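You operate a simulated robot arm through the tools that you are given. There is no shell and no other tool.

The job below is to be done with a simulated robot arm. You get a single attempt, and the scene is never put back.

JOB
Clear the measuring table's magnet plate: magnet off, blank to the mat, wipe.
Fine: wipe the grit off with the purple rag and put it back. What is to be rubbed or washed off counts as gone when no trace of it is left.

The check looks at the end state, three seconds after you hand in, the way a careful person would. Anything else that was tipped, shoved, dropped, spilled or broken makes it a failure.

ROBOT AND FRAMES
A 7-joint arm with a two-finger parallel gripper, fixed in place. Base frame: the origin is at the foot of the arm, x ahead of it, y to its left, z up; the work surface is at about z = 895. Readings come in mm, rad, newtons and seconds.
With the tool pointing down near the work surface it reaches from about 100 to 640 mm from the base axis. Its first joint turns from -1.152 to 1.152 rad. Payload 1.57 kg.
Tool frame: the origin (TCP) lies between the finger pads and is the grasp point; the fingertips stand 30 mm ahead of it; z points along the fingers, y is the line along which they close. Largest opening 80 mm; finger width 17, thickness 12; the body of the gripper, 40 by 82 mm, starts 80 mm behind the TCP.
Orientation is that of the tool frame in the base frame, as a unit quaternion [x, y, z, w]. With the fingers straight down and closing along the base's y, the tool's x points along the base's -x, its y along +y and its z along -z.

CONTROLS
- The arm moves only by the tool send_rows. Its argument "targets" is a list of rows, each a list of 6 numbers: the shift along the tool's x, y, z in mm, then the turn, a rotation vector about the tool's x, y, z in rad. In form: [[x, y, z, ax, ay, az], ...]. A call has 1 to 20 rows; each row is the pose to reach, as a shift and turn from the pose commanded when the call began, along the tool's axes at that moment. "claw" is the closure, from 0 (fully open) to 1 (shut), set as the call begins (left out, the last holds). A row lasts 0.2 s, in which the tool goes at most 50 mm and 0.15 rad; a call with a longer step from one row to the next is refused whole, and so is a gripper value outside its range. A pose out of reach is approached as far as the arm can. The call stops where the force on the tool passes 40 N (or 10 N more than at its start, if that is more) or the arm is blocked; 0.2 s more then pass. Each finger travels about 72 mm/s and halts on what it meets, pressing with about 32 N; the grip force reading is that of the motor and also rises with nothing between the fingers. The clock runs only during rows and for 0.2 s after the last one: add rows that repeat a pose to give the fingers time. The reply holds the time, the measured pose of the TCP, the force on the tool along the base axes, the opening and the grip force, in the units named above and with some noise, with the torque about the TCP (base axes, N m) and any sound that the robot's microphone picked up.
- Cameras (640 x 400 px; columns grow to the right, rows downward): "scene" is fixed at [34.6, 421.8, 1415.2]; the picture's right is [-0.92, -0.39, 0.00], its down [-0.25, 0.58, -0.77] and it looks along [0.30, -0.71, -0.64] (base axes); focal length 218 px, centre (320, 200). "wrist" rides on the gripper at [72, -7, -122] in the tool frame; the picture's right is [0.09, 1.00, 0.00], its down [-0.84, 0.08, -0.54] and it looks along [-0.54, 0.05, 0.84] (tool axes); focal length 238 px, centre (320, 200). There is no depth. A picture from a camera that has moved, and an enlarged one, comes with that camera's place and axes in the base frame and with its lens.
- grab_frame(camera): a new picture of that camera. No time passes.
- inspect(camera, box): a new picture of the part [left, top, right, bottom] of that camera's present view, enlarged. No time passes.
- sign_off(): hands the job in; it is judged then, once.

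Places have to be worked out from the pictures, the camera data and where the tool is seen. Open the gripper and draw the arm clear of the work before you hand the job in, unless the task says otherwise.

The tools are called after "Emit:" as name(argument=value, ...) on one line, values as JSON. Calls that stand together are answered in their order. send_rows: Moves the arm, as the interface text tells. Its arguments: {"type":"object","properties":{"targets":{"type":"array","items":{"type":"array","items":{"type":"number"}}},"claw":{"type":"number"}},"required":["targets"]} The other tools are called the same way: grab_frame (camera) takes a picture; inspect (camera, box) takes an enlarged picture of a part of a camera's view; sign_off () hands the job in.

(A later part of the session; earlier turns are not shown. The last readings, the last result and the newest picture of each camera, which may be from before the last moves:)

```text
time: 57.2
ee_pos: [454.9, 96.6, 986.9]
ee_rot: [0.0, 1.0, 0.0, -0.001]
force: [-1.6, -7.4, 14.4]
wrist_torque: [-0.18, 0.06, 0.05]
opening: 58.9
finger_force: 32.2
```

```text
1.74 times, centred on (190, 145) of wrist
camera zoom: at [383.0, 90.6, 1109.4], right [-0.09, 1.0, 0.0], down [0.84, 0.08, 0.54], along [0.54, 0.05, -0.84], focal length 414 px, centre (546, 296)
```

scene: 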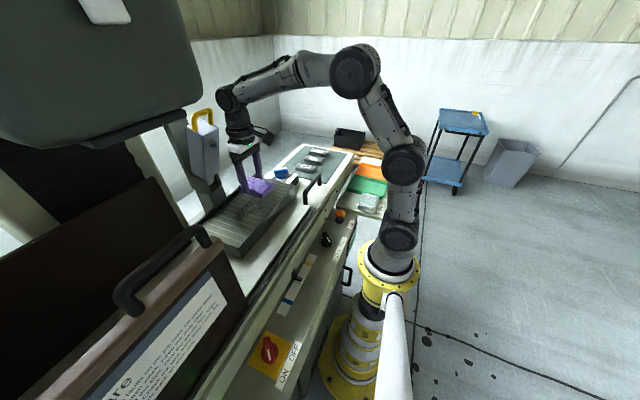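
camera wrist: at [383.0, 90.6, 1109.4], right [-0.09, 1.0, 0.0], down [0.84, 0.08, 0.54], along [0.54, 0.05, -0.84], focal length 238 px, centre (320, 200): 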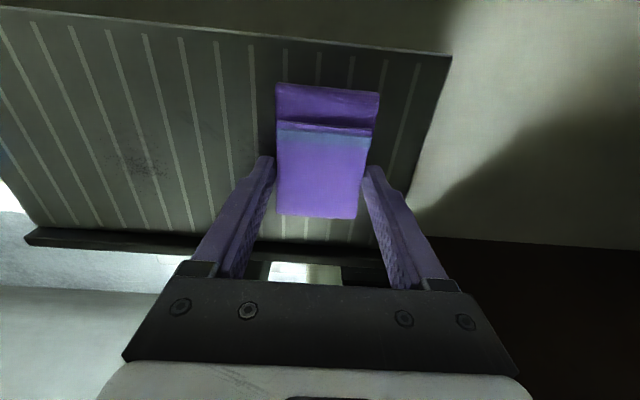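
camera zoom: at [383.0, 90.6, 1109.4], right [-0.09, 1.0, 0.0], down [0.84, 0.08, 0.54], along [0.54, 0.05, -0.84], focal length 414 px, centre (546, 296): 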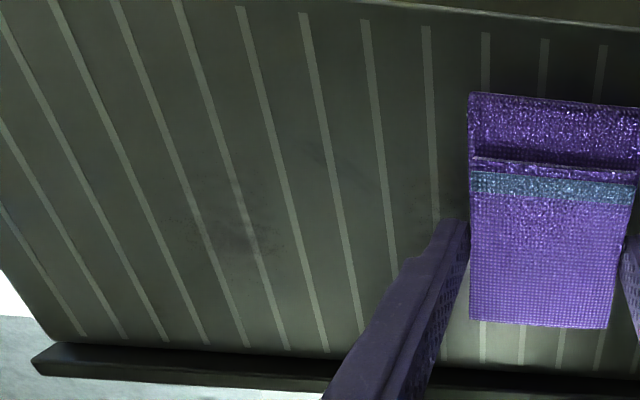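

Most of it is gone in one pass. A faint patch remains near (464, -47) where the contact was light. I'll do the return stroke to -y along a slightly farther line.

Emit:
send_rows(targets=[[-5, 0, 0, 0, 0, 0], [-10, 0, 0, 0, 0, 0], [-14, -12, 0, 0, 0, 0], [-14, -24, 0, 0, 0, 0], [-14, -36, 0, 0, 0, 0], [-14, -48, 0, 0, 0, 0], [-14, -60, 0, 0, 0, 0], [-14, -72, 0, 0, 0, 0], [-14, -84, 0, 0, 0, 0], [-14, -96, 0, 0, 0, 0]])

Emit:
inspect(camera="scene", box=[180, 90, 300, 240])

```text
time: 59.4
ee_pos: [467.5, 2.6, 987.4]
ee_rot: [0.001, 1.0, 0.0, -0.001]
force: [0.3, 5.0, 10.5]
wrist_torque: [0.25, -0.13, 0.04]
opening: 58.8
finger_force: 31.9
```

```text
2.67 times, centred on (240, 165) of scene
camera zoom: at [34.4, 421.9, 1415.2], right [-0.92, -0.39, 0.0], down [-0.25, 0.58, -0.77], along [0.3, -0.71, -0.64], focal length 581 px, centre (533, 293)
```

zoom: 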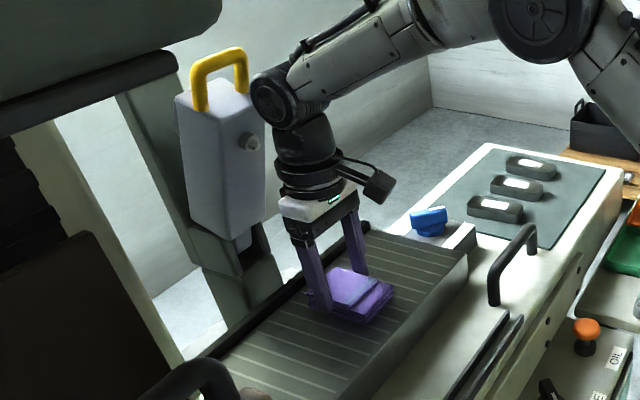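

Clear of the gauge box. I'll continue the stroke to -y past the remaining patch, with slightly more pressure.

Emit:
send_rows(targets=[[0, -12, 0.5, 0, 0, 0], [0, -24, 0.5, 0, 0, 0], [0, -36, 0.5, 0, 0, 0], [0, -48, 0.5, 0, 0, 0], [0, -60, 0.5, 0, 0, 0], [0, -72, 0.5, 0, 0, 0], [0, -84, 0.5, 0, 0, 0], [0, -92, 0.5, 0, 0, 0]])

Emit:
inspect(camera="scene", box=[200, 165, 300, 255])

Emit:
grab_frame(camera="wrist")

Emit:
inspect(camera="wrist", box=[360, 30, 580, 260])

```text
time: 61.2
ee_pos: [469.4, -89.5, 986.2]
ee_rot: [0.001, 1.0, 0.0, 0.0]
force: [0.2, 3.4, 7.0]
wrist_torque: [0.11, 0.06, -0.04]
opening: 58.8
finger_force: 32.4
```

```text
4.44 times, centred on (250, 210) of scene
camera zoom: at [34.5, 421.9, 1415.2], right [-0.92, -0.39, 0.0], down [-0.25, 0.58, -0.77], along [0.3, -0.71, -0.64], focal length 968 px, centre (631, 156)
```

zoom: 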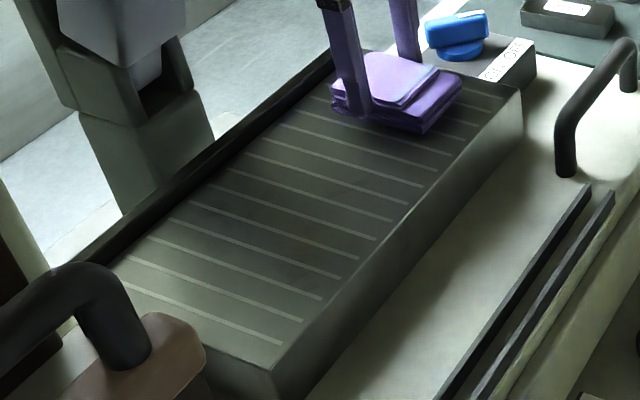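

```text
taken
camera wrist: at [396.8, -96.2, 1109.0], right [-0.09, 1.0, 0.0], down [0.84, 0.08, 0.54], along [0.54, 0.05, -0.84], focal length 238 px, centre (320, 200)
```

wrist: 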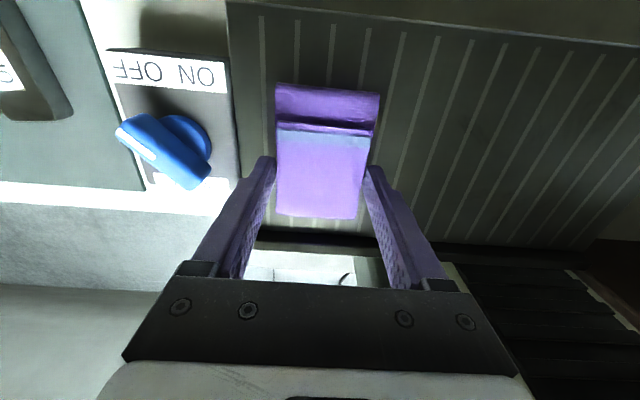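

```text
1.74 times, centred on (470, 145) of wrist
camera zoom: at [396.8, -96.2, 1109.0], right [-0.09, 1.0, 0.0], down [0.84, 0.08, 0.54], along [0.54, 0.05, -0.84], focal length 414 px, centre (59, 296)
```

zoom: 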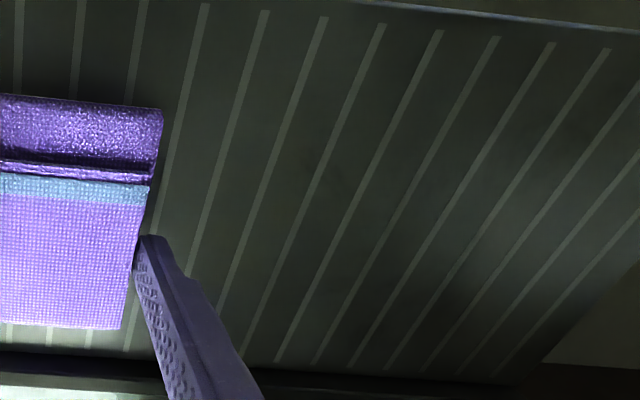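

The plate looks nearly clean, with a very faint trace maybe near (432, 14). I'll make more strokes with better pressure along a nearer line, TCP x≈444, going +y.

Emit:
send_rows(targets=[[12, 0, 0.8, 0, 0, 0], [25, 0, 0.8, 0, 0, 0], [25, 12, 0.8, 0, 0, 0], [25, 24, 0.8, 0, 0, 0], [25, 36, 0.8, 0, 0, 0], [25, 48, 0.8, 0, 0, 0], [25, 60, 0.8, 0, 0, 0], [25, 72, 0.8, 0, 0, 0], [25, 84, 0.8, 0, 0, 0], [25, 96, 0.8, 0, 0, 0]])

```text
time: 63.4
ee_pos: [443.9, 5.9, 987.5]
ee_rot: [0.002, 1.0, 0.001, 0.001]
force: [-0.3, -10.1, 22.3]
wrist_torque: [-0.35, 0.04, 0.08]
opening: 58.7
finger_force: 32.3
```

At 22 N it's rubbing well. I'll continue to the +y end.

Emit:
send_rows(targets=[[0, 12, 0, 0, 0, 0], [0, 24, 0, 0, 0, 0], [0, 36, 0, 0, 0, 0], [0, 48, 0, 0, 0, 0], [0, 60, 0, 0, 0, 0], [0, 72, 0, 0, 0, 0], [0, 84, 0, 0, 0, 0], [0, 92, 0, 0, 0, 0]])

Emit:
inspect(camera="wrist", box=[60, 0, 300, 260])

Emit:
inspect(camera="scene", box=[220, 180, 280, 225])

```text
time: 65.2
ee_pos: [444.7, 98.1, 986.9]
ee_rot: [0.001, 1.0, 0.0, 0.002]
force: [-1.1, -10.1, 23.2]
wrist_torque: [-0.31, 0.13, 0.09]
opening: 58.9
finger_force: 32.2
```

```text
1.54 times, centred on (180, 130) of wrist
camera zoom: at [372.6, 91.9, 1108.4], right [-0.09, 1.0, 0.0], down [0.84, 0.08, 0.54], along [0.54, 0.05, -0.84], focal length 367 px, centre (535, 308)
```

zoom: 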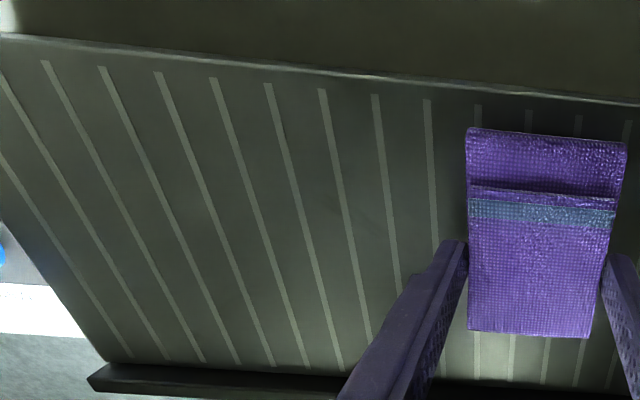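

```text
8.89 times, centred on (250, 202) of scene
camera zoom: at [34.3, 421.4, 1415.4], right [-0.92, -0.39, 0.0], down [-0.25, 0.58, -0.77], along [0.3, -0.71, -0.64], focal length 1936 px, centre (942, 178)
```

zoom: 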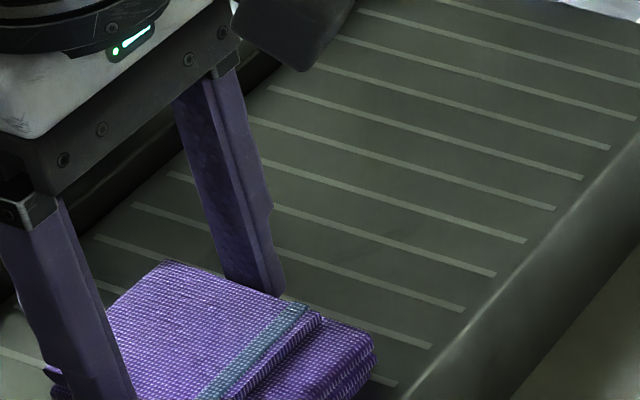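

It looks clean in the middle. I'll finish with a far-line stroke at TCP x≈475 going -y, to be sure the edges near x≈500 are clean.

Emit:
send_rows(targets=[[-10, 0, 0, 0, 0, 0], [-20, 0, 0, 0, 0, 0], [-30, 0, 0, 0, 0, 0], [-30, -12, 0, 0, 0, 0], [-30, -24, 0, 0, 0, 0], [-30, -36, 0, 0, 0, 0], [-30, -48, 0, 0, 0, 0], [-30, -60, 0, 0, 0, 0], [-30, -72, 0, 0, 0, 0], [-30, -84, 0, 0, 0, 0], [-30, -96, 0, 0, 0, 0]])

Emit:
send_rows(targets=[[0, -12, 0, 0, 0, 0], [0, -24, 0, 0, 0, 0], [0, -36, 0, 0, 0, 0], [0, -48, 0, 0, 0, 0], [0, -60, 0, 0, 0, 0], [0, -72, 0, 0, 0, 0], [0, -84, 0, 0, 0, 0], [0, -96, 0, 0, 0, 0]])

Emit:
inspect(camera="scene", box=[200, 165, 300, 255])

Emit:
inspect(camera="scene", box=[220, 180, 280, 225])

Emit:
inspect(camera="wrist", box=[360, 20, 580, 260])

```text
time: 67.6
ee_pos: [475.0, 2.5, 987.4]
ee_rot: [0.001, 1.0, 0.0, 0.001]
force: [1.6, 8.0, 18.5]
wrist_torque: [0.35, -0.17, 0.02]
opening: 58.8
finger_force: 32.5
```

```text
time: 69.4
ee_pos: [474.2, -93.3, 985.9]
ee_rot: [0.0, 1.0, 0.0, 0.001]
force: [-0.6, 8.5, 19.7]
wrist_torque: [0.27, 0.23, -0.13]
opening: 58.6
finger_force: 32.1
```

```text
4.44 times, centred on (250, 210) of scene
camera zoom: at [34.3, 422.1, 1415.1], right [-0.92, -0.39, 0.0], down [-0.25, 0.58, -0.77], along [0.3, -0.71, -0.64], focal length 968 px, centre (631, 156)
```

zoom: 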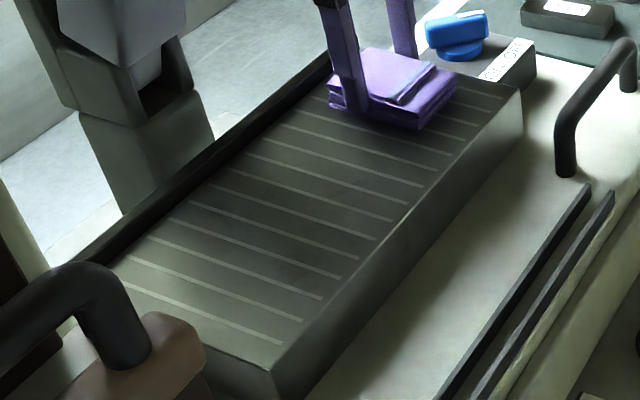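

```text
8.89 times, centred on (250, 202) of scene
camera zoom: at [34.3, 422.1, 1415.1], right [-0.92, -0.39, 0.0], down [-0.25, 0.58, -0.77], along [0.3, -0.71, -0.64], focal length 1936 px, centre (942, 178)
```

zoom: 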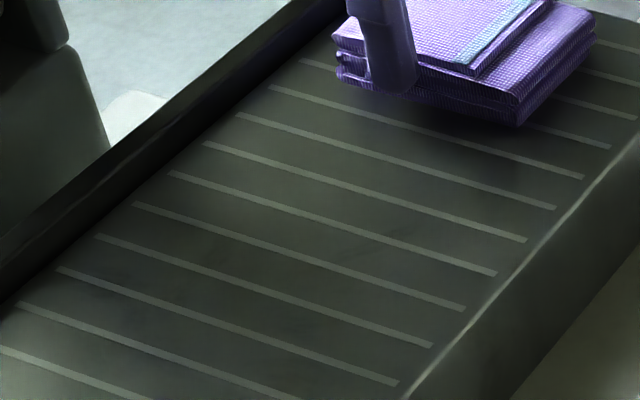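

```text
1.67 times, centred on (470, 140) of wrist
camera zoom: at [402.3, -99.6, 1107.9], right [-0.09, 1.0, 0.0], down [0.84, 0.08, 0.54], along [0.54, 0.05, -0.84], focal length 397 px, centre (70, 300)
```

zoom: 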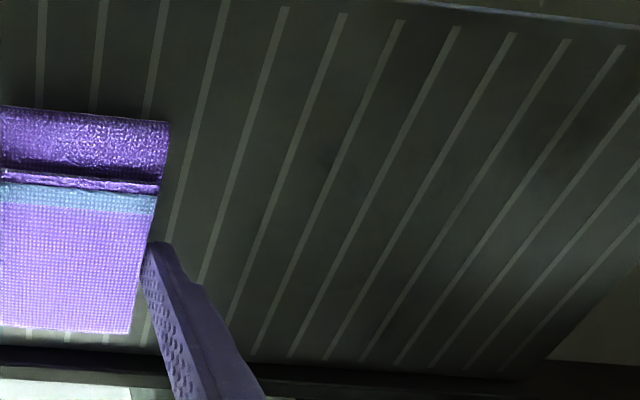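

The plate looks clean, but I'll zoom hard on the spot where I suspected a faint trace.

Emit:
inspect(camera="wrist", box=[430, 60, 530, 150])

Emit:
inspect(camera="wrist", box=[370, 20, 480, 120])

Emit:
inspect(camera="scene", box=[245, 190, 275, 215])

Emit:
inspect(camera="scene", box=[215, 195, 250, 220])

```text
4.44 times, centred on (480, 105) of wrist
camera zoom: at [402.3, -99.6, 1107.9], right [-0.09, 1.0, 0.0], down [0.84, 0.08, 0.54], along [0.54, 0.05, -0.84], focal length 1059 px, centre (-391, 622)
```

zoom: 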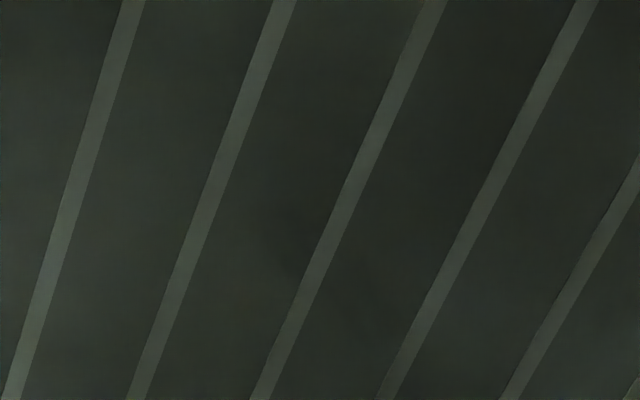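

```text
4.00 times, centred on (425, 70) of wrist
camera zoom: at [402.3, -99.6, 1107.9], right [-0.09, 1.0, 0.0], down [0.84, 0.08, 0.54], along [0.54, 0.05, -0.84], focal length 953 px, centre (-100, 720)
```

zoom: 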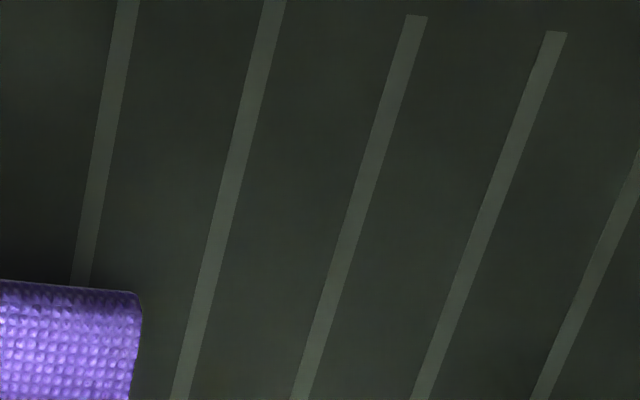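

```text
16.00 times, centred on (260, 202) of scene
camera zoom: at [34.3, 422.1, 1415.1], right [-0.92, -0.39, 0.0], down [-0.25, 0.58, -0.77], along [0.3, -0.71, -0.64], focal length 3484 px, centre (1280, 160)
```

zoom: 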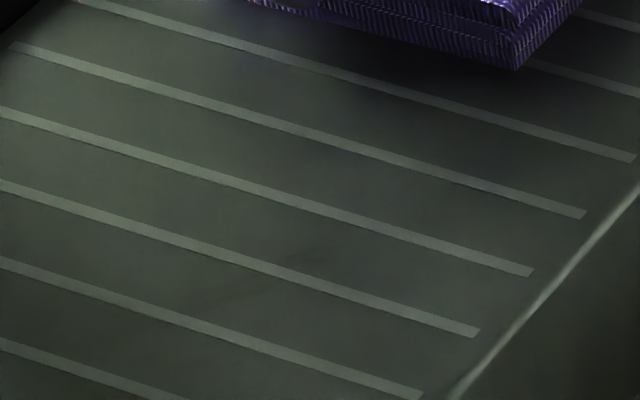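

```text
16.00 times, centred on (232, 208) of scene
camera zoom: at [34.3, 422.1, 1415.1], right [-0.92, -0.39, 0.0], down [-0.25, 0.58, -0.77], along [0.3, -0.71, -0.64], focal length 3484 px, centre (1720, 80)
```

zoom: 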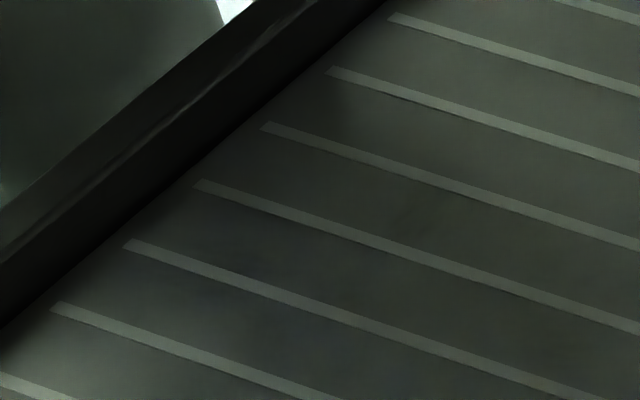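

Both views show an extremely faint streak still near (430, 15). I'll rub that spot more, with firm back-and-forth strokes.

Emit:
send_rows(targets=[[10, 10, 0.3, 0, 0, 0], [20, 22, 0.3, 0, 0, 0], [28, 34, 0.3, 0, 0, 0], [28, 46, 0.3, 0, 0, 0], [28, 58, 0.3, 0, 0, 0], [28, 70, 0.3, 0, 0, 0], [28, 82, 0.3, 0, 0, 0], [28, 94, 0.3, 0, 0, 0], [28, 106, 0.3, 0, 0, 0], [28, 118, 0.3, 0, 0, 0], [28, 130, 0.3, 0, 0, 0], [28, 118, 0.3, 0, 0, 0], [28, 106, 0.3, 0, 0, 0], [28, 94, 0.3, 0, 0, 0], [28, 82, 0.3, 0, 0, 0]])

Emit:
send_rows(targets=[[-10, 5, 0, 0, 0, 0], [-20, 10, 0, 0, 0, 0], [-10, 15, 0, 0, 0, 0], [0, 20, 0, 0, 0, 0], [10, 20, 0, 0, 0, 0], [20, 20, 0, 0, 0, 0], [10, 25, 0, 0, 0, 0], [0, 30, 0, 0, 0, 0], [-10, 32, 0, 0, 0, 0], [-20, 34, 0, 0, 0, 0], [-10, 36, 0, 0, 0, 0], [0, 38, 0, 0, 0, 0], [10, 38, 0, 0, 0, 0], [20, 38, 0, 0, 0, 0]])

```text
time: 72.6
ee_pos: [445.4, -11.1, 985.8]
ee_rot: [0.0, 1.0, -0.001, -0.002]
force: [-0.3, 3.8, 7.1]
wrist_torque: [0.11, 0.13, -0.09]
opening: 58.6
finger_force: 31.8
```

```text
time: 75.6
ee_pos: [426.3, 26.4, 985.4]
ee_rot: [0.002, 1.0, 0.0, 0.001]
force: [5.9, -1.1, 11.5]
wrist_torque: [0.01, -0.24, -0.01]
opening: 59.0
finger_force: 32.1
```

I'll add a bit more pressure and make longer strokes over the central band.

Emit:
send_rows(targets=[[-8, -10, 0.8, 0, 0, 0], [-16, -20, 0.8, 0, 0, 0], [-16, -32, 0.8, 0, 0, 0], [-16, -44, 0.8, 0, 0, 0], [-16, -56, 0.8, 0, 0, 0], [-16, -68, 0.8, 0, 0, 0], [-16, -80, 0.8, 0, 0, 0]])

Emit:
send_rows(targets=[[0, 12, -0.4, 0, 0, 0], [0, 24, -0.4, 0, 0, 0], [0, 36, -0.4, 0, 0, 0], [0, 48, -0.4, 0, 0, 0], [0, 60, -0.4, 0, 0, 0], [0, 72, -0.4, 0, 0, 0], [0, 84, -0.4, 0, 0, 0], [0, 96, -0.4, 0, 0, 0], [0, 108, -0.4, 0, 0, 0], [0, 120, -0.4, 0, 0, 0], [0, 132, -0.4, 0, 0, 0], [0, 144, -0.4, 0, 0, 0]])

Emit:
inspect(camera="scene", box=[245, 190, 275, 215])

Emit:
inspect(camera="wrist", box=[120, 50, 300, 200])

```text
time: 77.2
ee_pos: [441.3, -53.3, 985.2]
ee_rot: [0.001, 1.0, -0.001, 0.0]
force: [0.4, 6.5, 15.2]
wrist_torque: [0.28, -0.33, 0.13]
opening: 59.0
finger_force: 31.4
```

```text
time: 79.8
ee_pos: [442.6, 90.0, 984.5]
ee_rot: [0.002, 1.0, 0.0, -0.001]
force: [0.0, -2.7, 6.4]
wrist_torque: [-0.14, 0.05, 0.04]
opening: 58.6
finger_force: 32.0
```

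```text
16.00 times, centred on (260, 202) of scene
camera zoom: at [34.5, 421.7, 1415.3], right [-0.92, -0.39, 0.0], down [-0.25, 0.58, -0.77], along [0.3, -0.71, -0.64], focal length 3484 px, centre (1280, 160)
```

zoom: 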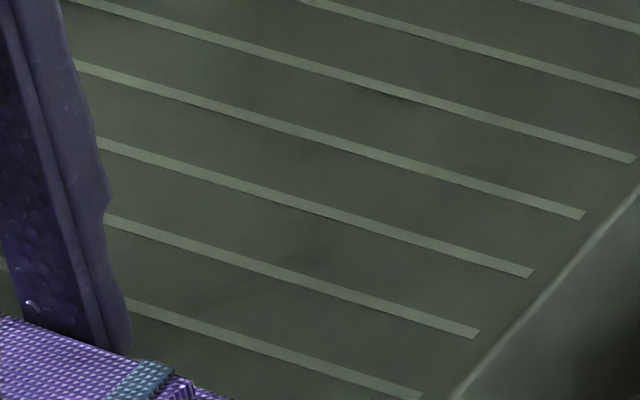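

```text
2.67 times, centred on (210, 125) of wrist
camera zoom: at [370.9, 84.7, 1107.2], right [-0.09, 1.0, 0.0], down [0.84, 0.08, 0.54], along [0.54, 0.05, -0.84], focal length 636 px, centre (613, 400)
```

zoom: 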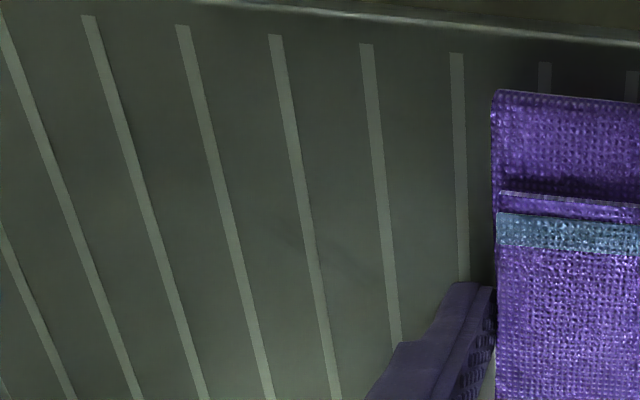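

A very faint mark persists near (440, 11). I'll enlarge it to judge whether it's residue or just a surface scuff.

Emit:
inspect(camera="wrist", box=[170, 90, 270, 180])

Emit:
inspect(camera="wrist", box=[205, 115, 245, 150])

Emit:
inspect(camera="scene", box=[250, 197, 268, 212])

```text
4.44 times, centred on (220, 135) of wrist
camera zoom: at [370.9, 84.7, 1107.2], right [-0.09, 1.0, 0.0], down [0.84, 0.08, 0.54], along [0.54, 0.05, -0.84], focal length 1059 px, centre (764, 489)
```

zoom: 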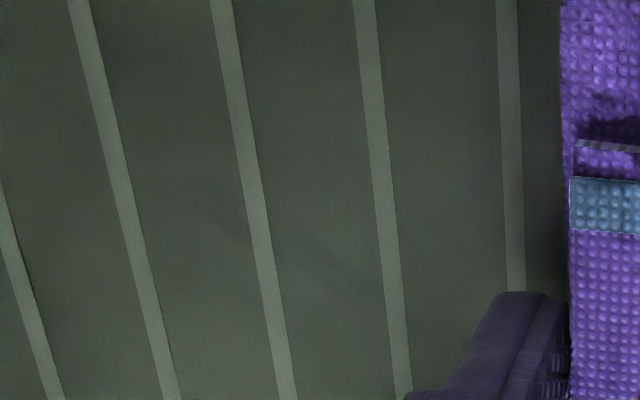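

```text
11.43 times, centred on (225, 132) of wrist
camera zoom: at [370.9, 84.7, 1107.2], right [-0.09, 1.0, 0.0], down [0.84, 0.08, 0.54], along [0.54, 0.05, -0.84], focal length 2724 px, centre (1406, 971)
```

zoom: 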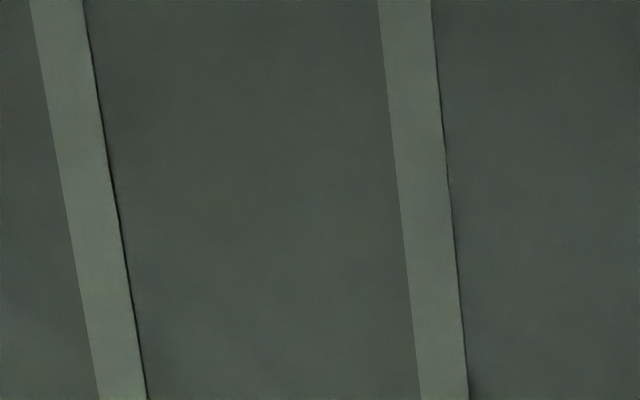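

```text
16.00 times, centred on (259, 204) of scene
camera zoom: at [34.5, 421.7, 1415.3], right [-0.92, -0.39, 0.0], down [-0.25, 0.58, -0.77], along [0.3, -0.71, -0.64], focal length 3484 px, centre (1296, 128)
```

zoom: 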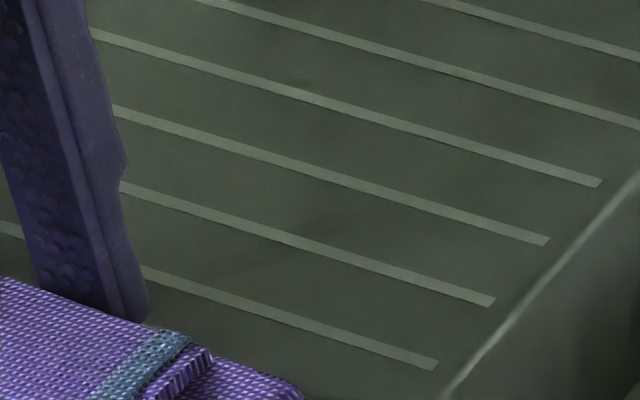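

The mark is extremely faint, but "no trace" is the rule, so I'll scrub more thoroughly. This time it's a firm zigzag back across the whole patch.

Emit:
send_rows(targets=[[-8, -4, 1.0, 0, 0, 0], [-20, -10, 1.0, 0, 0, 0], [-32, -16, 1.0, 0, 0, 0], [-20, -22, 1.0, 0, 0, 0], [-8, -28, 1.0, 0, 0, 0], [0, -34, 1.0, 0, 0, 0], [-12, -40, 1.0, 0, 0, 0], [-24, -46, 1.0, 0, 0, 0], [-32, -52, 1.0, 0, 0, 0], [-20, -58, 1.0, 0, 0, 0], [-8, -64, 1.0, 0, 0, 0], [0, -70, 1.0, 0, 0, 0], [-12, -76, 1.0, 0, 0, 0], [-24, -82, 1.0, 0, 0, 0], [-32, -88, 1.0, 0, 0, 0], [-20, -94, 1.0, 0, 0, 0], [-8, -100, 1.0, 0, 0, 0], [0, -106, 1.0, 0, 0, 0]])

```text
time: 83.6
ee_pos: [443.5, -16.2, 986.3]
ee_rot: [0.001, 1.0, 0.0, 0.003]
force: [8.2, 4.2, 21.2]
wrist_torque: [0.17, -0.05, -0.09]
opening: 58.9
finger_force: 32.2
```

At 21 N the pressure is good. I'll continue the zigzag to -y, then sweep back.

Emit:
send_rows(targets=[[-12, -6, 0, 0, 0, 0], [-24, -12, 0, 0, 0, 0], [-32, -18, 0, 0, 0, 0], [-20, -24, 0, 0, 0, 0], [-8, -30, 0, 0, 0, 0], [0, -36, 0, 0, 0, 0], [-12, -42, 0, 0, 0, 0], [-24, -48, 0, 0, 0, 0], [-32, -54, 0, 0, 0, 0], [-20, -60, 0, 0, 0, 0], [-8, -66, 0, 0, 0, 0], [0, -72, 0, 0, 0, 0], [0, -60, 0, 0, 0, 0], [0, -48, 0, 0, 0, 0], [0, -36, 0, 0, 0, 0], [0, -24, 0, 0, 0, 0], [0, -12, 0, 0, 0, 0], [0, 0, 0, 0, 0, 0]])

Emit:
send_rows(targets=[[0, 12, 0, 0, 0, 0], [0, 24, 0, 0, 0, 0], [0, 36, 0, 0, 0, 0], [0, 48, 0, 0, 0, 0], [0, 36, 0, 0, 0, 0], [0, 24, 0, 0, 0, 0], [0, 12, 0, 0, 0, 0], [0, 0, 0, 0, 0, 0], [0, -12, 0, 0, 0, 0], [0, 0, 0, 0, 0, 0], [0, 12, 0, 0, 0, 0], [0, 24, 0, 0, 0, 0], [0, 36, 0, 0, 0, 0], [0, 48, 0, 0, 0, 0], [0, 60, 0, 0, 0, 0], [0, 72, 0, 0, 0, 0], [0, 84, 0, 0, 0, 0], [0, 96, 0, 0, 0, 0], [0, 108, 0, 0, 0, 0]])

Emit:
inspect(camera="wrist", box=[170, 90, 270, 180])

Emit:
inspect(camera="wrist", box=[60, 30, 290, 240])

Emit:
inspect(camera="scene", box=[250, 197, 268, 212])

```text
time: 87.4
ee_pos: [440.6, -16.3, 984.1]
ee_rot: [0.001, 1.0, 0.0, 0.001]
force: [0.5, -6.4, 14.0]
wrist_torque: [-0.28, 0.11, 0.05]
opening: 58.8
finger_force: 32.0
```

```text
time: 91.4
ee_pos: [442.8, 93.7, 984.9]
ee_rot: [0.001, 1.0, 0.0, -0.001]
force: [0.6, -0.9, 0.5]
wrist_torque: [0.01, 0.02, 0.02]
opening: 58.9
finger_force: 32.2
```

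```text
4.44 times, centred on (220, 135) of wrist
camera zoom: at [369.9, 86.8, 1106.6], right [-0.09, 1.0, 0.0], down [0.84, 0.08, 0.54], along [0.54, 0.05, -0.84], focal length 1059 px, centre (764, 489)
```

zoom: 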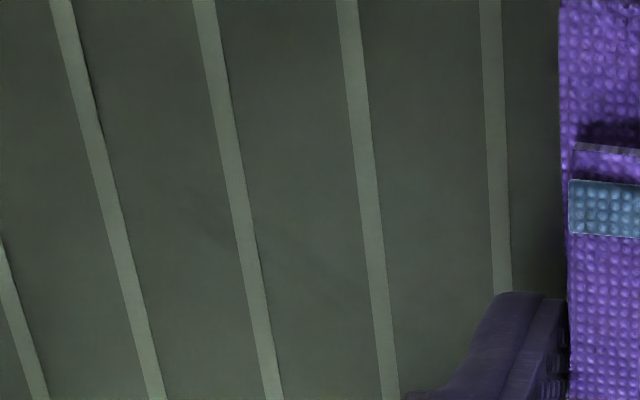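

```text
1.90 times, centred on (175, 135) of wrist
camera zoom: at [369.9, 86.8, 1106.6], right [-0.09, 1.0, 0.0], down [0.84, 0.08, 0.54], along [0.54, 0.05, -0.84], focal length 454 px, centre (596, 324)
```

zoom: 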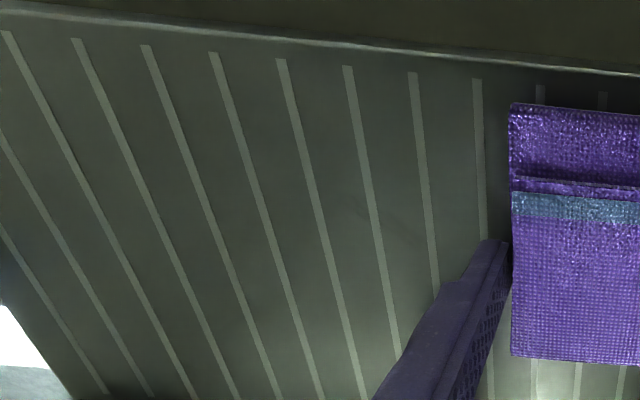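

```text
16.00 times, centred on (259, 204) of scene
camera zoom: at [34.6, 421.8, 1415.2], right [-0.92, -0.39, 0.0], down [-0.25, 0.58, -0.77], along [0.3, -0.71, -0.64], focal length 3484 px, centre (1296, 128)
```

zoom: 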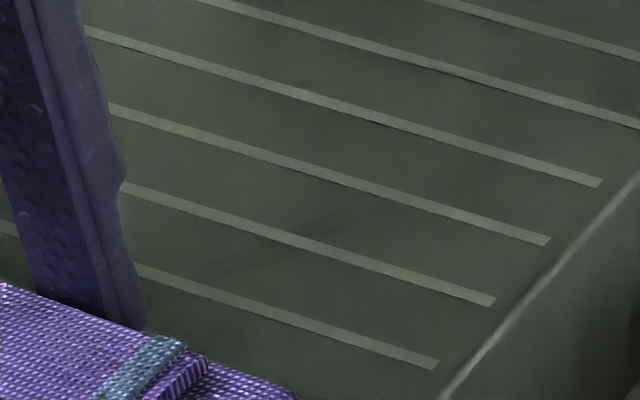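

The end of that stroke had lost pressure (0.5 N), so the rag has crept up a few mm in the fingers. Before re-pressing, I'll compare with other plate areas to see whether such faint streaks are just surface texture.

Emit:
inspect(camera="scene", box=[268, 172, 290, 190])

Emit:
inspect(camera="scene", box=[252, 186, 274, 204])

Emit:
inspect(camera="wrist", box=[80, 40, 200, 140])

```text
16.00 times, centred on (279, 181) of scene
camera zoom: at [34.6, 421.8, 1415.2], right [-0.92, -0.39, 0.0], down [-0.25, 0.58, -0.77], along [0.3, -0.71, -0.64], focal length 3484 px, centre (976, 504)
```

zoom: 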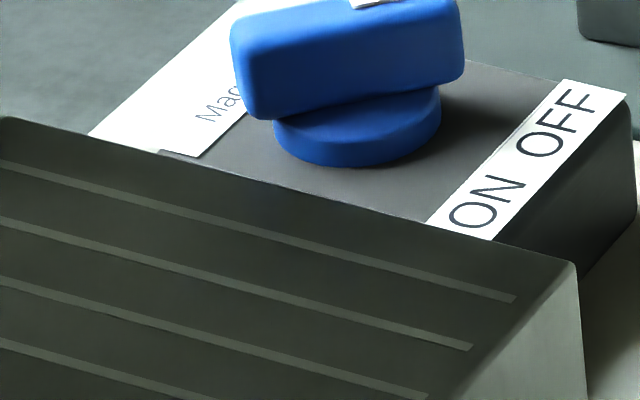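

```text
16.00 times, centred on (263, 195) of scene
camera zoom: at [34.6, 421.8, 1415.2], right [-0.92, -0.39, 0.0], down [-0.25, 0.58, -0.77], along [0.3, -0.71, -0.64], focal length 3484 px, centre (1232, 280)
```

zoom: 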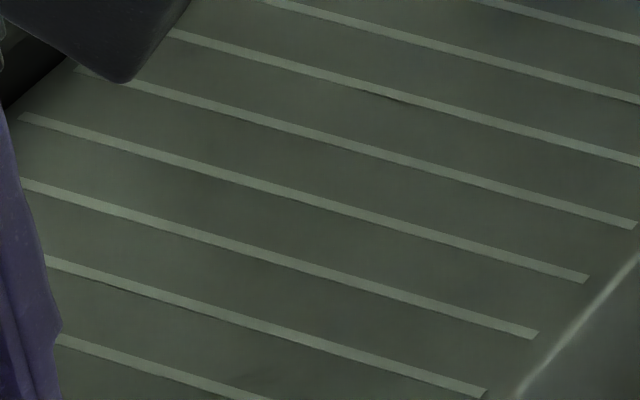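

```text
4.00 times, centred on (140, 90) of wrist
camera zoom: at [369.9, 86.8, 1106.6], right [-0.09, 1.0, 0.0], down [0.84, 0.08, 0.54], along [0.54, 0.05, -0.84], focal length 953 px, centre (1040, 640)
```

zoom: 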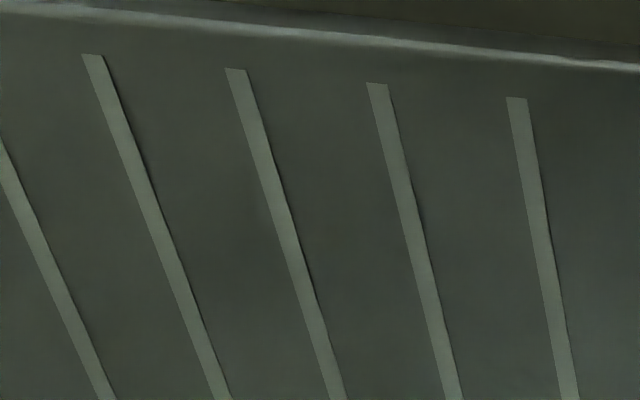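

The rest of the plate is uniformly clean; only that one faint streak differs. I'll re-establish contact pressure and rub that spot again.

Emit:
send_rows(targets=[[0, 0, 0.7, 0, 0, 0], [0, 0, 1.4, 0, 0, 0], [0, 0, 1.4, 0, 0, 0]])

```text
time: 92.2
ee_pos: [442.3, 91.5, 985.0]
ee_rot: [0.002, 1.0, 0.0, 0.001]
force: [-1.7, 1.8, 7.9]
wrist_torque: [0.01, 0.35, -0.1]
opening: 58.6
finger_force: 32.4
```

Contact is at 8 N. I'll press 0.7 mm more and rub across the spot in -y with small x wiggles.

Emit:
send_rows(targets=[[0, -10, 0.8, 0, 0, 0], [0, -22, 0.8, 0, 0, 0], [0, -34, 0.8, 0, 0, 0], [0, -46, 0.8, 0, 0, 0], [0, -58, 0.8, 0, 0, 0], [0, -68, 0.8, 0, 0, 0], [-10, -72, 0.8, 0, 0, 0], [-20, -76, 0.8, 0, 0, 0], [-10, -80, 0.8, 0, 0, 0], [0, -84, 0.8, 0, 0, 0], [10, -80, 0.8, 0, 0, 0], [0, -76, 0.8, 0, 0, 0], [-10, -80, 0.8, 0, 0, 0], [-20, -84, 0.8, 0, 0, 0], [-10, -90, 0.8, 0, 0, 0], [0, -96, 0.8, 0, 0, 0], [0, -108, 0.8, 0, 0, 0], [0, -120, 0.8, 0, 0, 0], [0, -132, 0.8, 0, 0, 0]])

Emit:
inspect(camera="scene", box=[250, 197, 268, 212])

Emit:
grab_frame(camera="wrist")

```text
time: 96.2
ee_pos: [441.8, -40.1, 982.5]
ee_rot: [0.001, 1.0, 0.0, 0.001]
force: [0.6, 10.0, 22.3]
wrist_torque: [0.36, -0.38, 0.11]
opening: 58.7
finger_force: 32.0
```

```text
16.00 times, centred on (259, 204) of scene
camera zoom: at [34.3, 422.1, 1415.1], right [-0.92, -0.39, 0.0], down [-0.25, 0.58, -0.77], along [0.3, -0.71, -0.64], focal length 3484 px, centre (1296, 128)
```

zoom: 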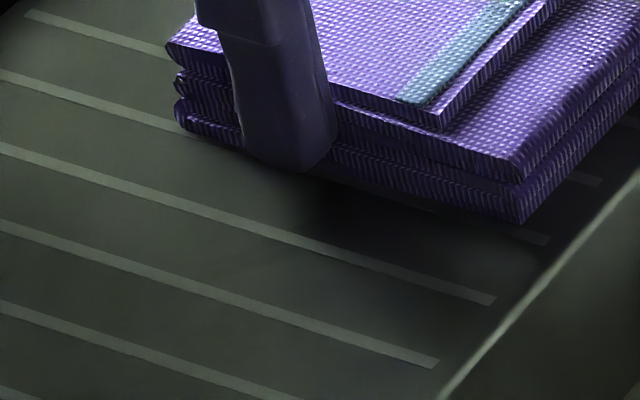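

```text
taken
camera wrist: at [369.7, -45.8, 1104.9], right [-0.09, 1.0, 0.0], down [0.84, 0.08, 0.54], along [0.54, 0.05, -0.84], focal length 238 px, centre (320, 200)
```

wrist: 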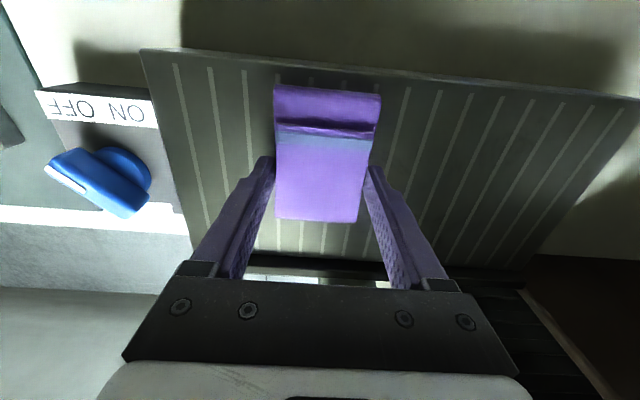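

That pass had good pressure (22 N). I'll lift the rag off and step aside to inspect the whole plate.

Emit:
send_rows(targets=[[0, 0, -10, 0, 0, 0], [0, 0, -40, 0, 0, 0], [20, -30, -70, 0, 0, 0], [40, -70, -80, 0, 0, 0], [60, -110, -80, 0, 0, 0], [80, -150, -80, 0, 0, 0], [80, -150, -80, 0, 0, 0]])

Emit:
inspect(camera="scene", box=[250, 197, 268, 212])

Emit:
inspect(camera="scene", box=[210, 175, 290, 235])

Emit:
grab_frame(camera="wrist")

```text
time: 97.8
ee_pos: [359.2, -188.7, 1063.4]
ee_rot: [0.001, 1.0, 0.0, 0.0]
force: [-0.3, -0.6, -0.1]
wrist_torque: [0.03, 0.02, 0.01]
opening: 58.8
finger_force: 32.1
```

```text
16.00 times, centred on (259, 204) of scene
camera zoom: at [34.6, 421.8, 1415.2], right [-0.92, -0.39, 0.0], down [-0.25, 0.58, -0.77], along [0.3, -0.71, -0.64], focal length 3484 px, centre (1296, 128)
```

zoom: 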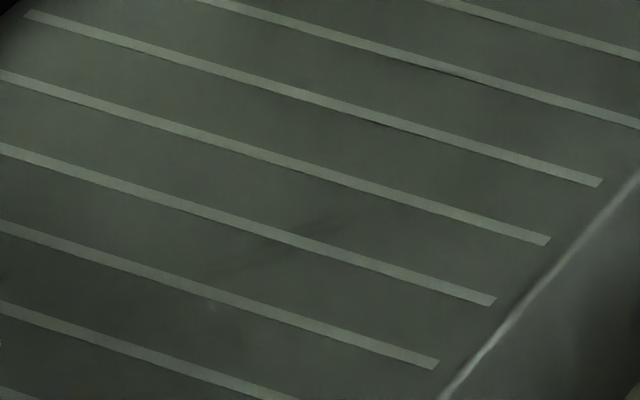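

```text
6.67 times, centred on (250, 205) of scene
camera zoom: at [34.6, 421.8, 1415.2], right [-0.92, -0.39, 0.0], down [-0.25, 0.58, -0.77], along [0.3, -0.71, -0.64], focal length 1452 px, centre (787, 167)
```

zoom: 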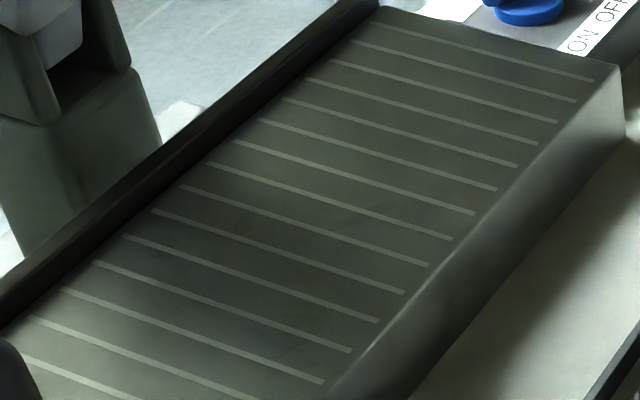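

```text
taken
camera wrist: at [287.6, -195.1, 1185.3], right [-0.09, 1.0, 0.0], down [0.84, 0.08, 0.54], along [0.54, 0.05, -0.84], focal length 238 px, centre (320, 200)
```

wrist: 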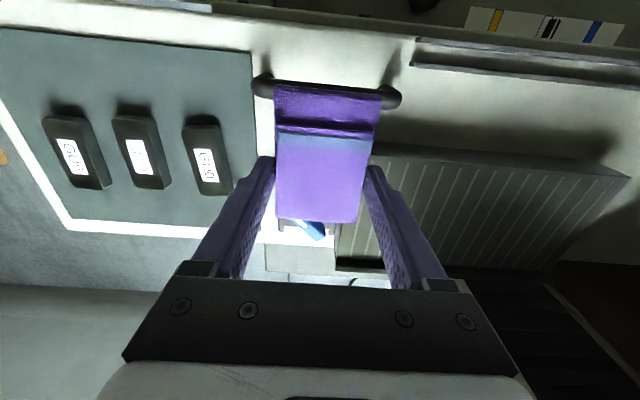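

The faint streak is unchanged by the last passes, so it may be a surface scuff. To be sure, I'll go back and rub that exact spot in the cross direction, under the centre of the rag.

Emit:
send_rows(targets=[[-19, 40, 0, 0, 0, 0], [-38, 80, 0, 0, 0, 0], [-57, 120, 0, 0, 0, 0], [-76, 160, 0, 0, 0, 0], [-93, 201, 0, 0, 0, 0], [-93, 201, 35, 0, 0, 0], [-93, 201, 68, 0, 0, 0], [-93, 201, 74, 0, 0, 0], [-93, 201, 77, 0, 0, 0], [-93, 201, 77, 0, 0, 0]])

Emit:
send_rows(targets=[[0, 0, 1, 0, 0, 0], [0, 0, 2, 0, 0, 0], [0, 0, 2, 0, 0, 0]])

```text
time: 100.0
ee_pos: [454.8, 11.7, 985.4]
ee_rot: [0.001, 1.0, 0.0, 0.001]
force: [0.6, -0.1, -0.4]
wrist_torque: [-0.01, -0.04, 0.01]
opening: 58.8
finger_force: 32.4
```

```text
time: 100.8
ee_pos: [454.6, 12.2, 985.0]
ee_rot: [0.001, 1.0, 0.0, 0.0]
force: [-0.3, -1.2, -0.1]
wrist_torque: [-0.01, 0.02, -0.04]
opening: 58.8
finger_force: 31.8
```

No contact yet. Stepping down further.

Emit:
send_rows(targets=[[0, 0, 1, 0, 0, 0], [0, 0, 1.8, 0, 0, 0], [0, 0, 1.8, 0, 0, 0]])

Emit:
send_rows(targets=[[0, 0, 0.7, 0, 0, 0], [0, 0, 1.2, 0, 0, 0], [0, 0, 1.2, 0, 0, 0]])

```text
time: 101.6
ee_pos: [456.1, 10.9, 983.4]
ee_rot: [0.001, 1.0, 0.001, 0.002]
force: [-2.2, -1.9, 14.2]
wrist_torque: [-0.03, 0.26, 0.01]
opening: 58.9
finger_force: 31.5
```

```text
time: 102.4
ee_pos: [456.3, 11.9, 982.7]
ee_rot: [0.001, 1.0, 0.0, 0.004]
force: [-6.0, -0.8, 32.2]
wrist_torque: [-0.03, 0.52, 0.05]
opening: 58.7
finger_force: 32.0
```

At 32 N, that's plenty. I'll ease 0.5 mm and rub in the x direction and in small loops over the spot.

Emit:
send_rows(targets=[[6, 0, -0.5, 0, 0, 0], [14, 0, -0.5, 0, 0, 0], [6, 4, -0.5, 0, 0, 0], [-4, 8, -0.5, 0, 0, 0], [-14, 12, -0.5, 0, 0, 0], [-4, 8, -0.5, 0, 0, 0], [6, 4, -0.5, 0, 0, 0], [14, 0, -0.5, 0, 0, 0], [6, -4, -0.5, 0, 0, 0], [-4, -8, -0.5, 0, 0, 0], [-14, -12, -0.5, 0, 0, 0], [-4, -16, -0.5, 0, 0, 0], [6, -20, -0.5, 0, 0, 0], [14, -24, -0.5, 0, 0, 0], [14, -14, -0.5, 0, 0, 0], [14, -4, -0.5, 0, 0, 0], [14, 6, -0.5, 0, 0, 0], [14, 16, -0.5, 0, 0, 0], [14, 26, -0.5, 0, 0, 0], [14, 36, -0.5, 0, 0, 0]])

Emit:
send_rows(targets=[[0, 12, 0, 0, 0, 0], [0, 24, 0, 0, 0, 0], [0, 36, 0, 0, 0, 0], [0, 48, 0, 0, 0, 0], [0, 56, 0, 0, 0, 0]])

Emit:
inspect(camera="scene", box=[250, 197, 268, 212])

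Emit:
inspect(camera="wrist", box=[150, 80, 270, 190])

```text
time: 106.6
ee_pos: [440.5, 45.3, 981.8]
ee_rot: [0.001, 1.0, 0.001, 0.001]
force: [-0.6, -10.1, 23.2]
wrist_torque: [-0.32, 0.05, 0.13]
opening: 58.8
finger_force: 32.2
```

```text
time: 107.8
ee_pos: [441.3, 101.6, 981.6]
ee_rot: [0.0, 1.0, -0.001, 0.002]
force: [-0.4, -10.5, 23.1]
wrist_torque: [-0.28, 0.08, 0.08]
opening: 58.7
finger_force: 31.6
```

```text
16.00 times, centred on (259, 204) of scene
camera zoom: at [34.3, 421.4, 1415.4], right [-0.92, -0.39, 0.0], down [-0.25, 0.58, -0.77], along [0.3, -0.71, -0.64], focal length 3484 px, centre (1296, 128)
```

zoom: 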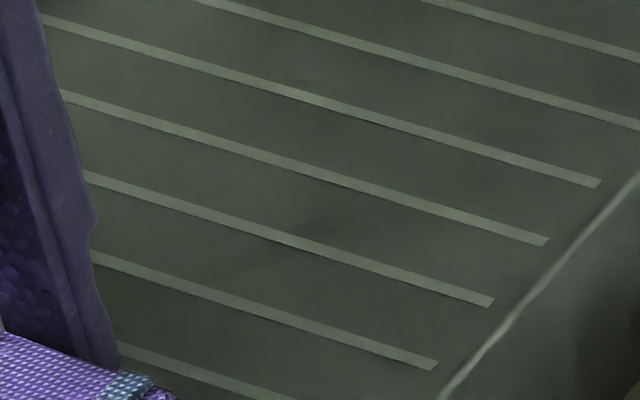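

```text
3.64 times, centred on (210, 135) of wrist
camera zoom: at [369.1, 96.6, 1103.4], right [-0.09, 1.0, 0.0], down [0.84, 0.08, 0.54], along [0.54, 0.05, -0.84], focal length 867 px, centre (720, 436)
```

zoom: 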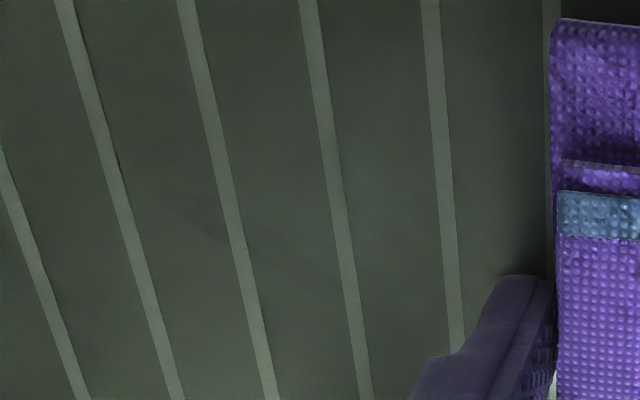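

The faint diagonal line from (432, 3) to (440, 22) hasn't changed after more than a dozen firm passes. I'll check never-dirty parts of the plate and table for similar scuffs in the surface finish.

Emit:
inspect(camera="scene", box=[262, 176, 284, 194])

Emit:
inspect(camera="wrist", box=[0, 40, 120, 150])

Emit:
inspect(camera="wrist", box=[100, 80, 220, 190])

Emit:
inspect(camera="wrist", box=[360, 40, 460, 200])

```text
16.00 times, centred on (273, 185) of scene
camera zoom: at [34.3, 421.4, 1415.4], right [-0.92, -0.39, 0.0], down [-0.25, 0.58, -0.77], along [0.3, -0.71, -0.64], focal length 3484 px, centre (1072, 440)
```

zoom: 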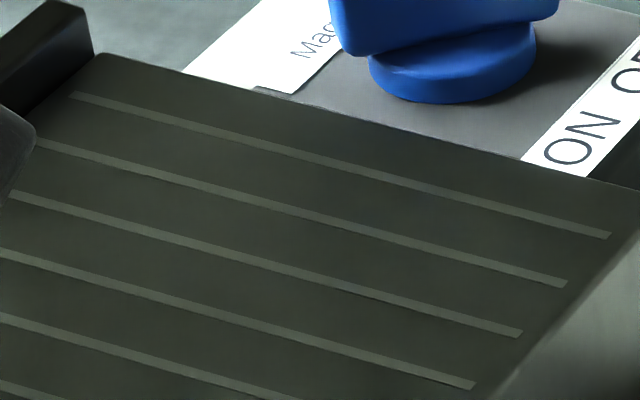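

```text
3.64 times, centred on (60, 95) of wrist
camera zoom: at [369.1, 96.6, 1103.4], right [-0.09, 1.0, 0.0], down [0.84, 0.08, 0.54], along [0.54, 0.05, -0.84], focal length 867 px, centre (1266, 582)
```

zoom: 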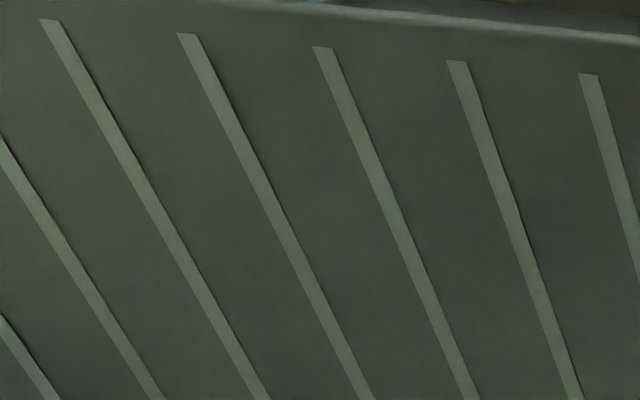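

```text
3.64 times, centred on (160, 135) of wrist
camera zoom: at [369.1, 96.6, 1103.4], right [-0.09, 1.0, 0.0], down [0.84, 0.08, 0.54], along [0.54, 0.05, -0.84], focal length 867 px, centre (902, 436)
```

zoom: 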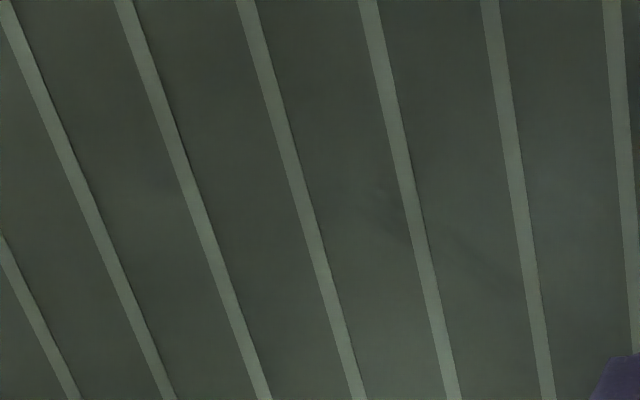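

```text
2.50 times, centred on (410, 120) of wrist
camera zoom: at [369.1, 96.6, 1103.4], right [-0.09, 1.0, 0.0], down [0.84, 0.08, 0.54], along [0.54, 0.05, -0.84], focal length 596 px, centre (95, 400)
```

zoom: 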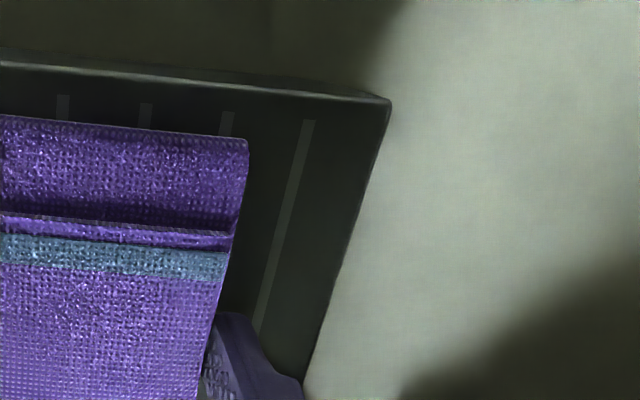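

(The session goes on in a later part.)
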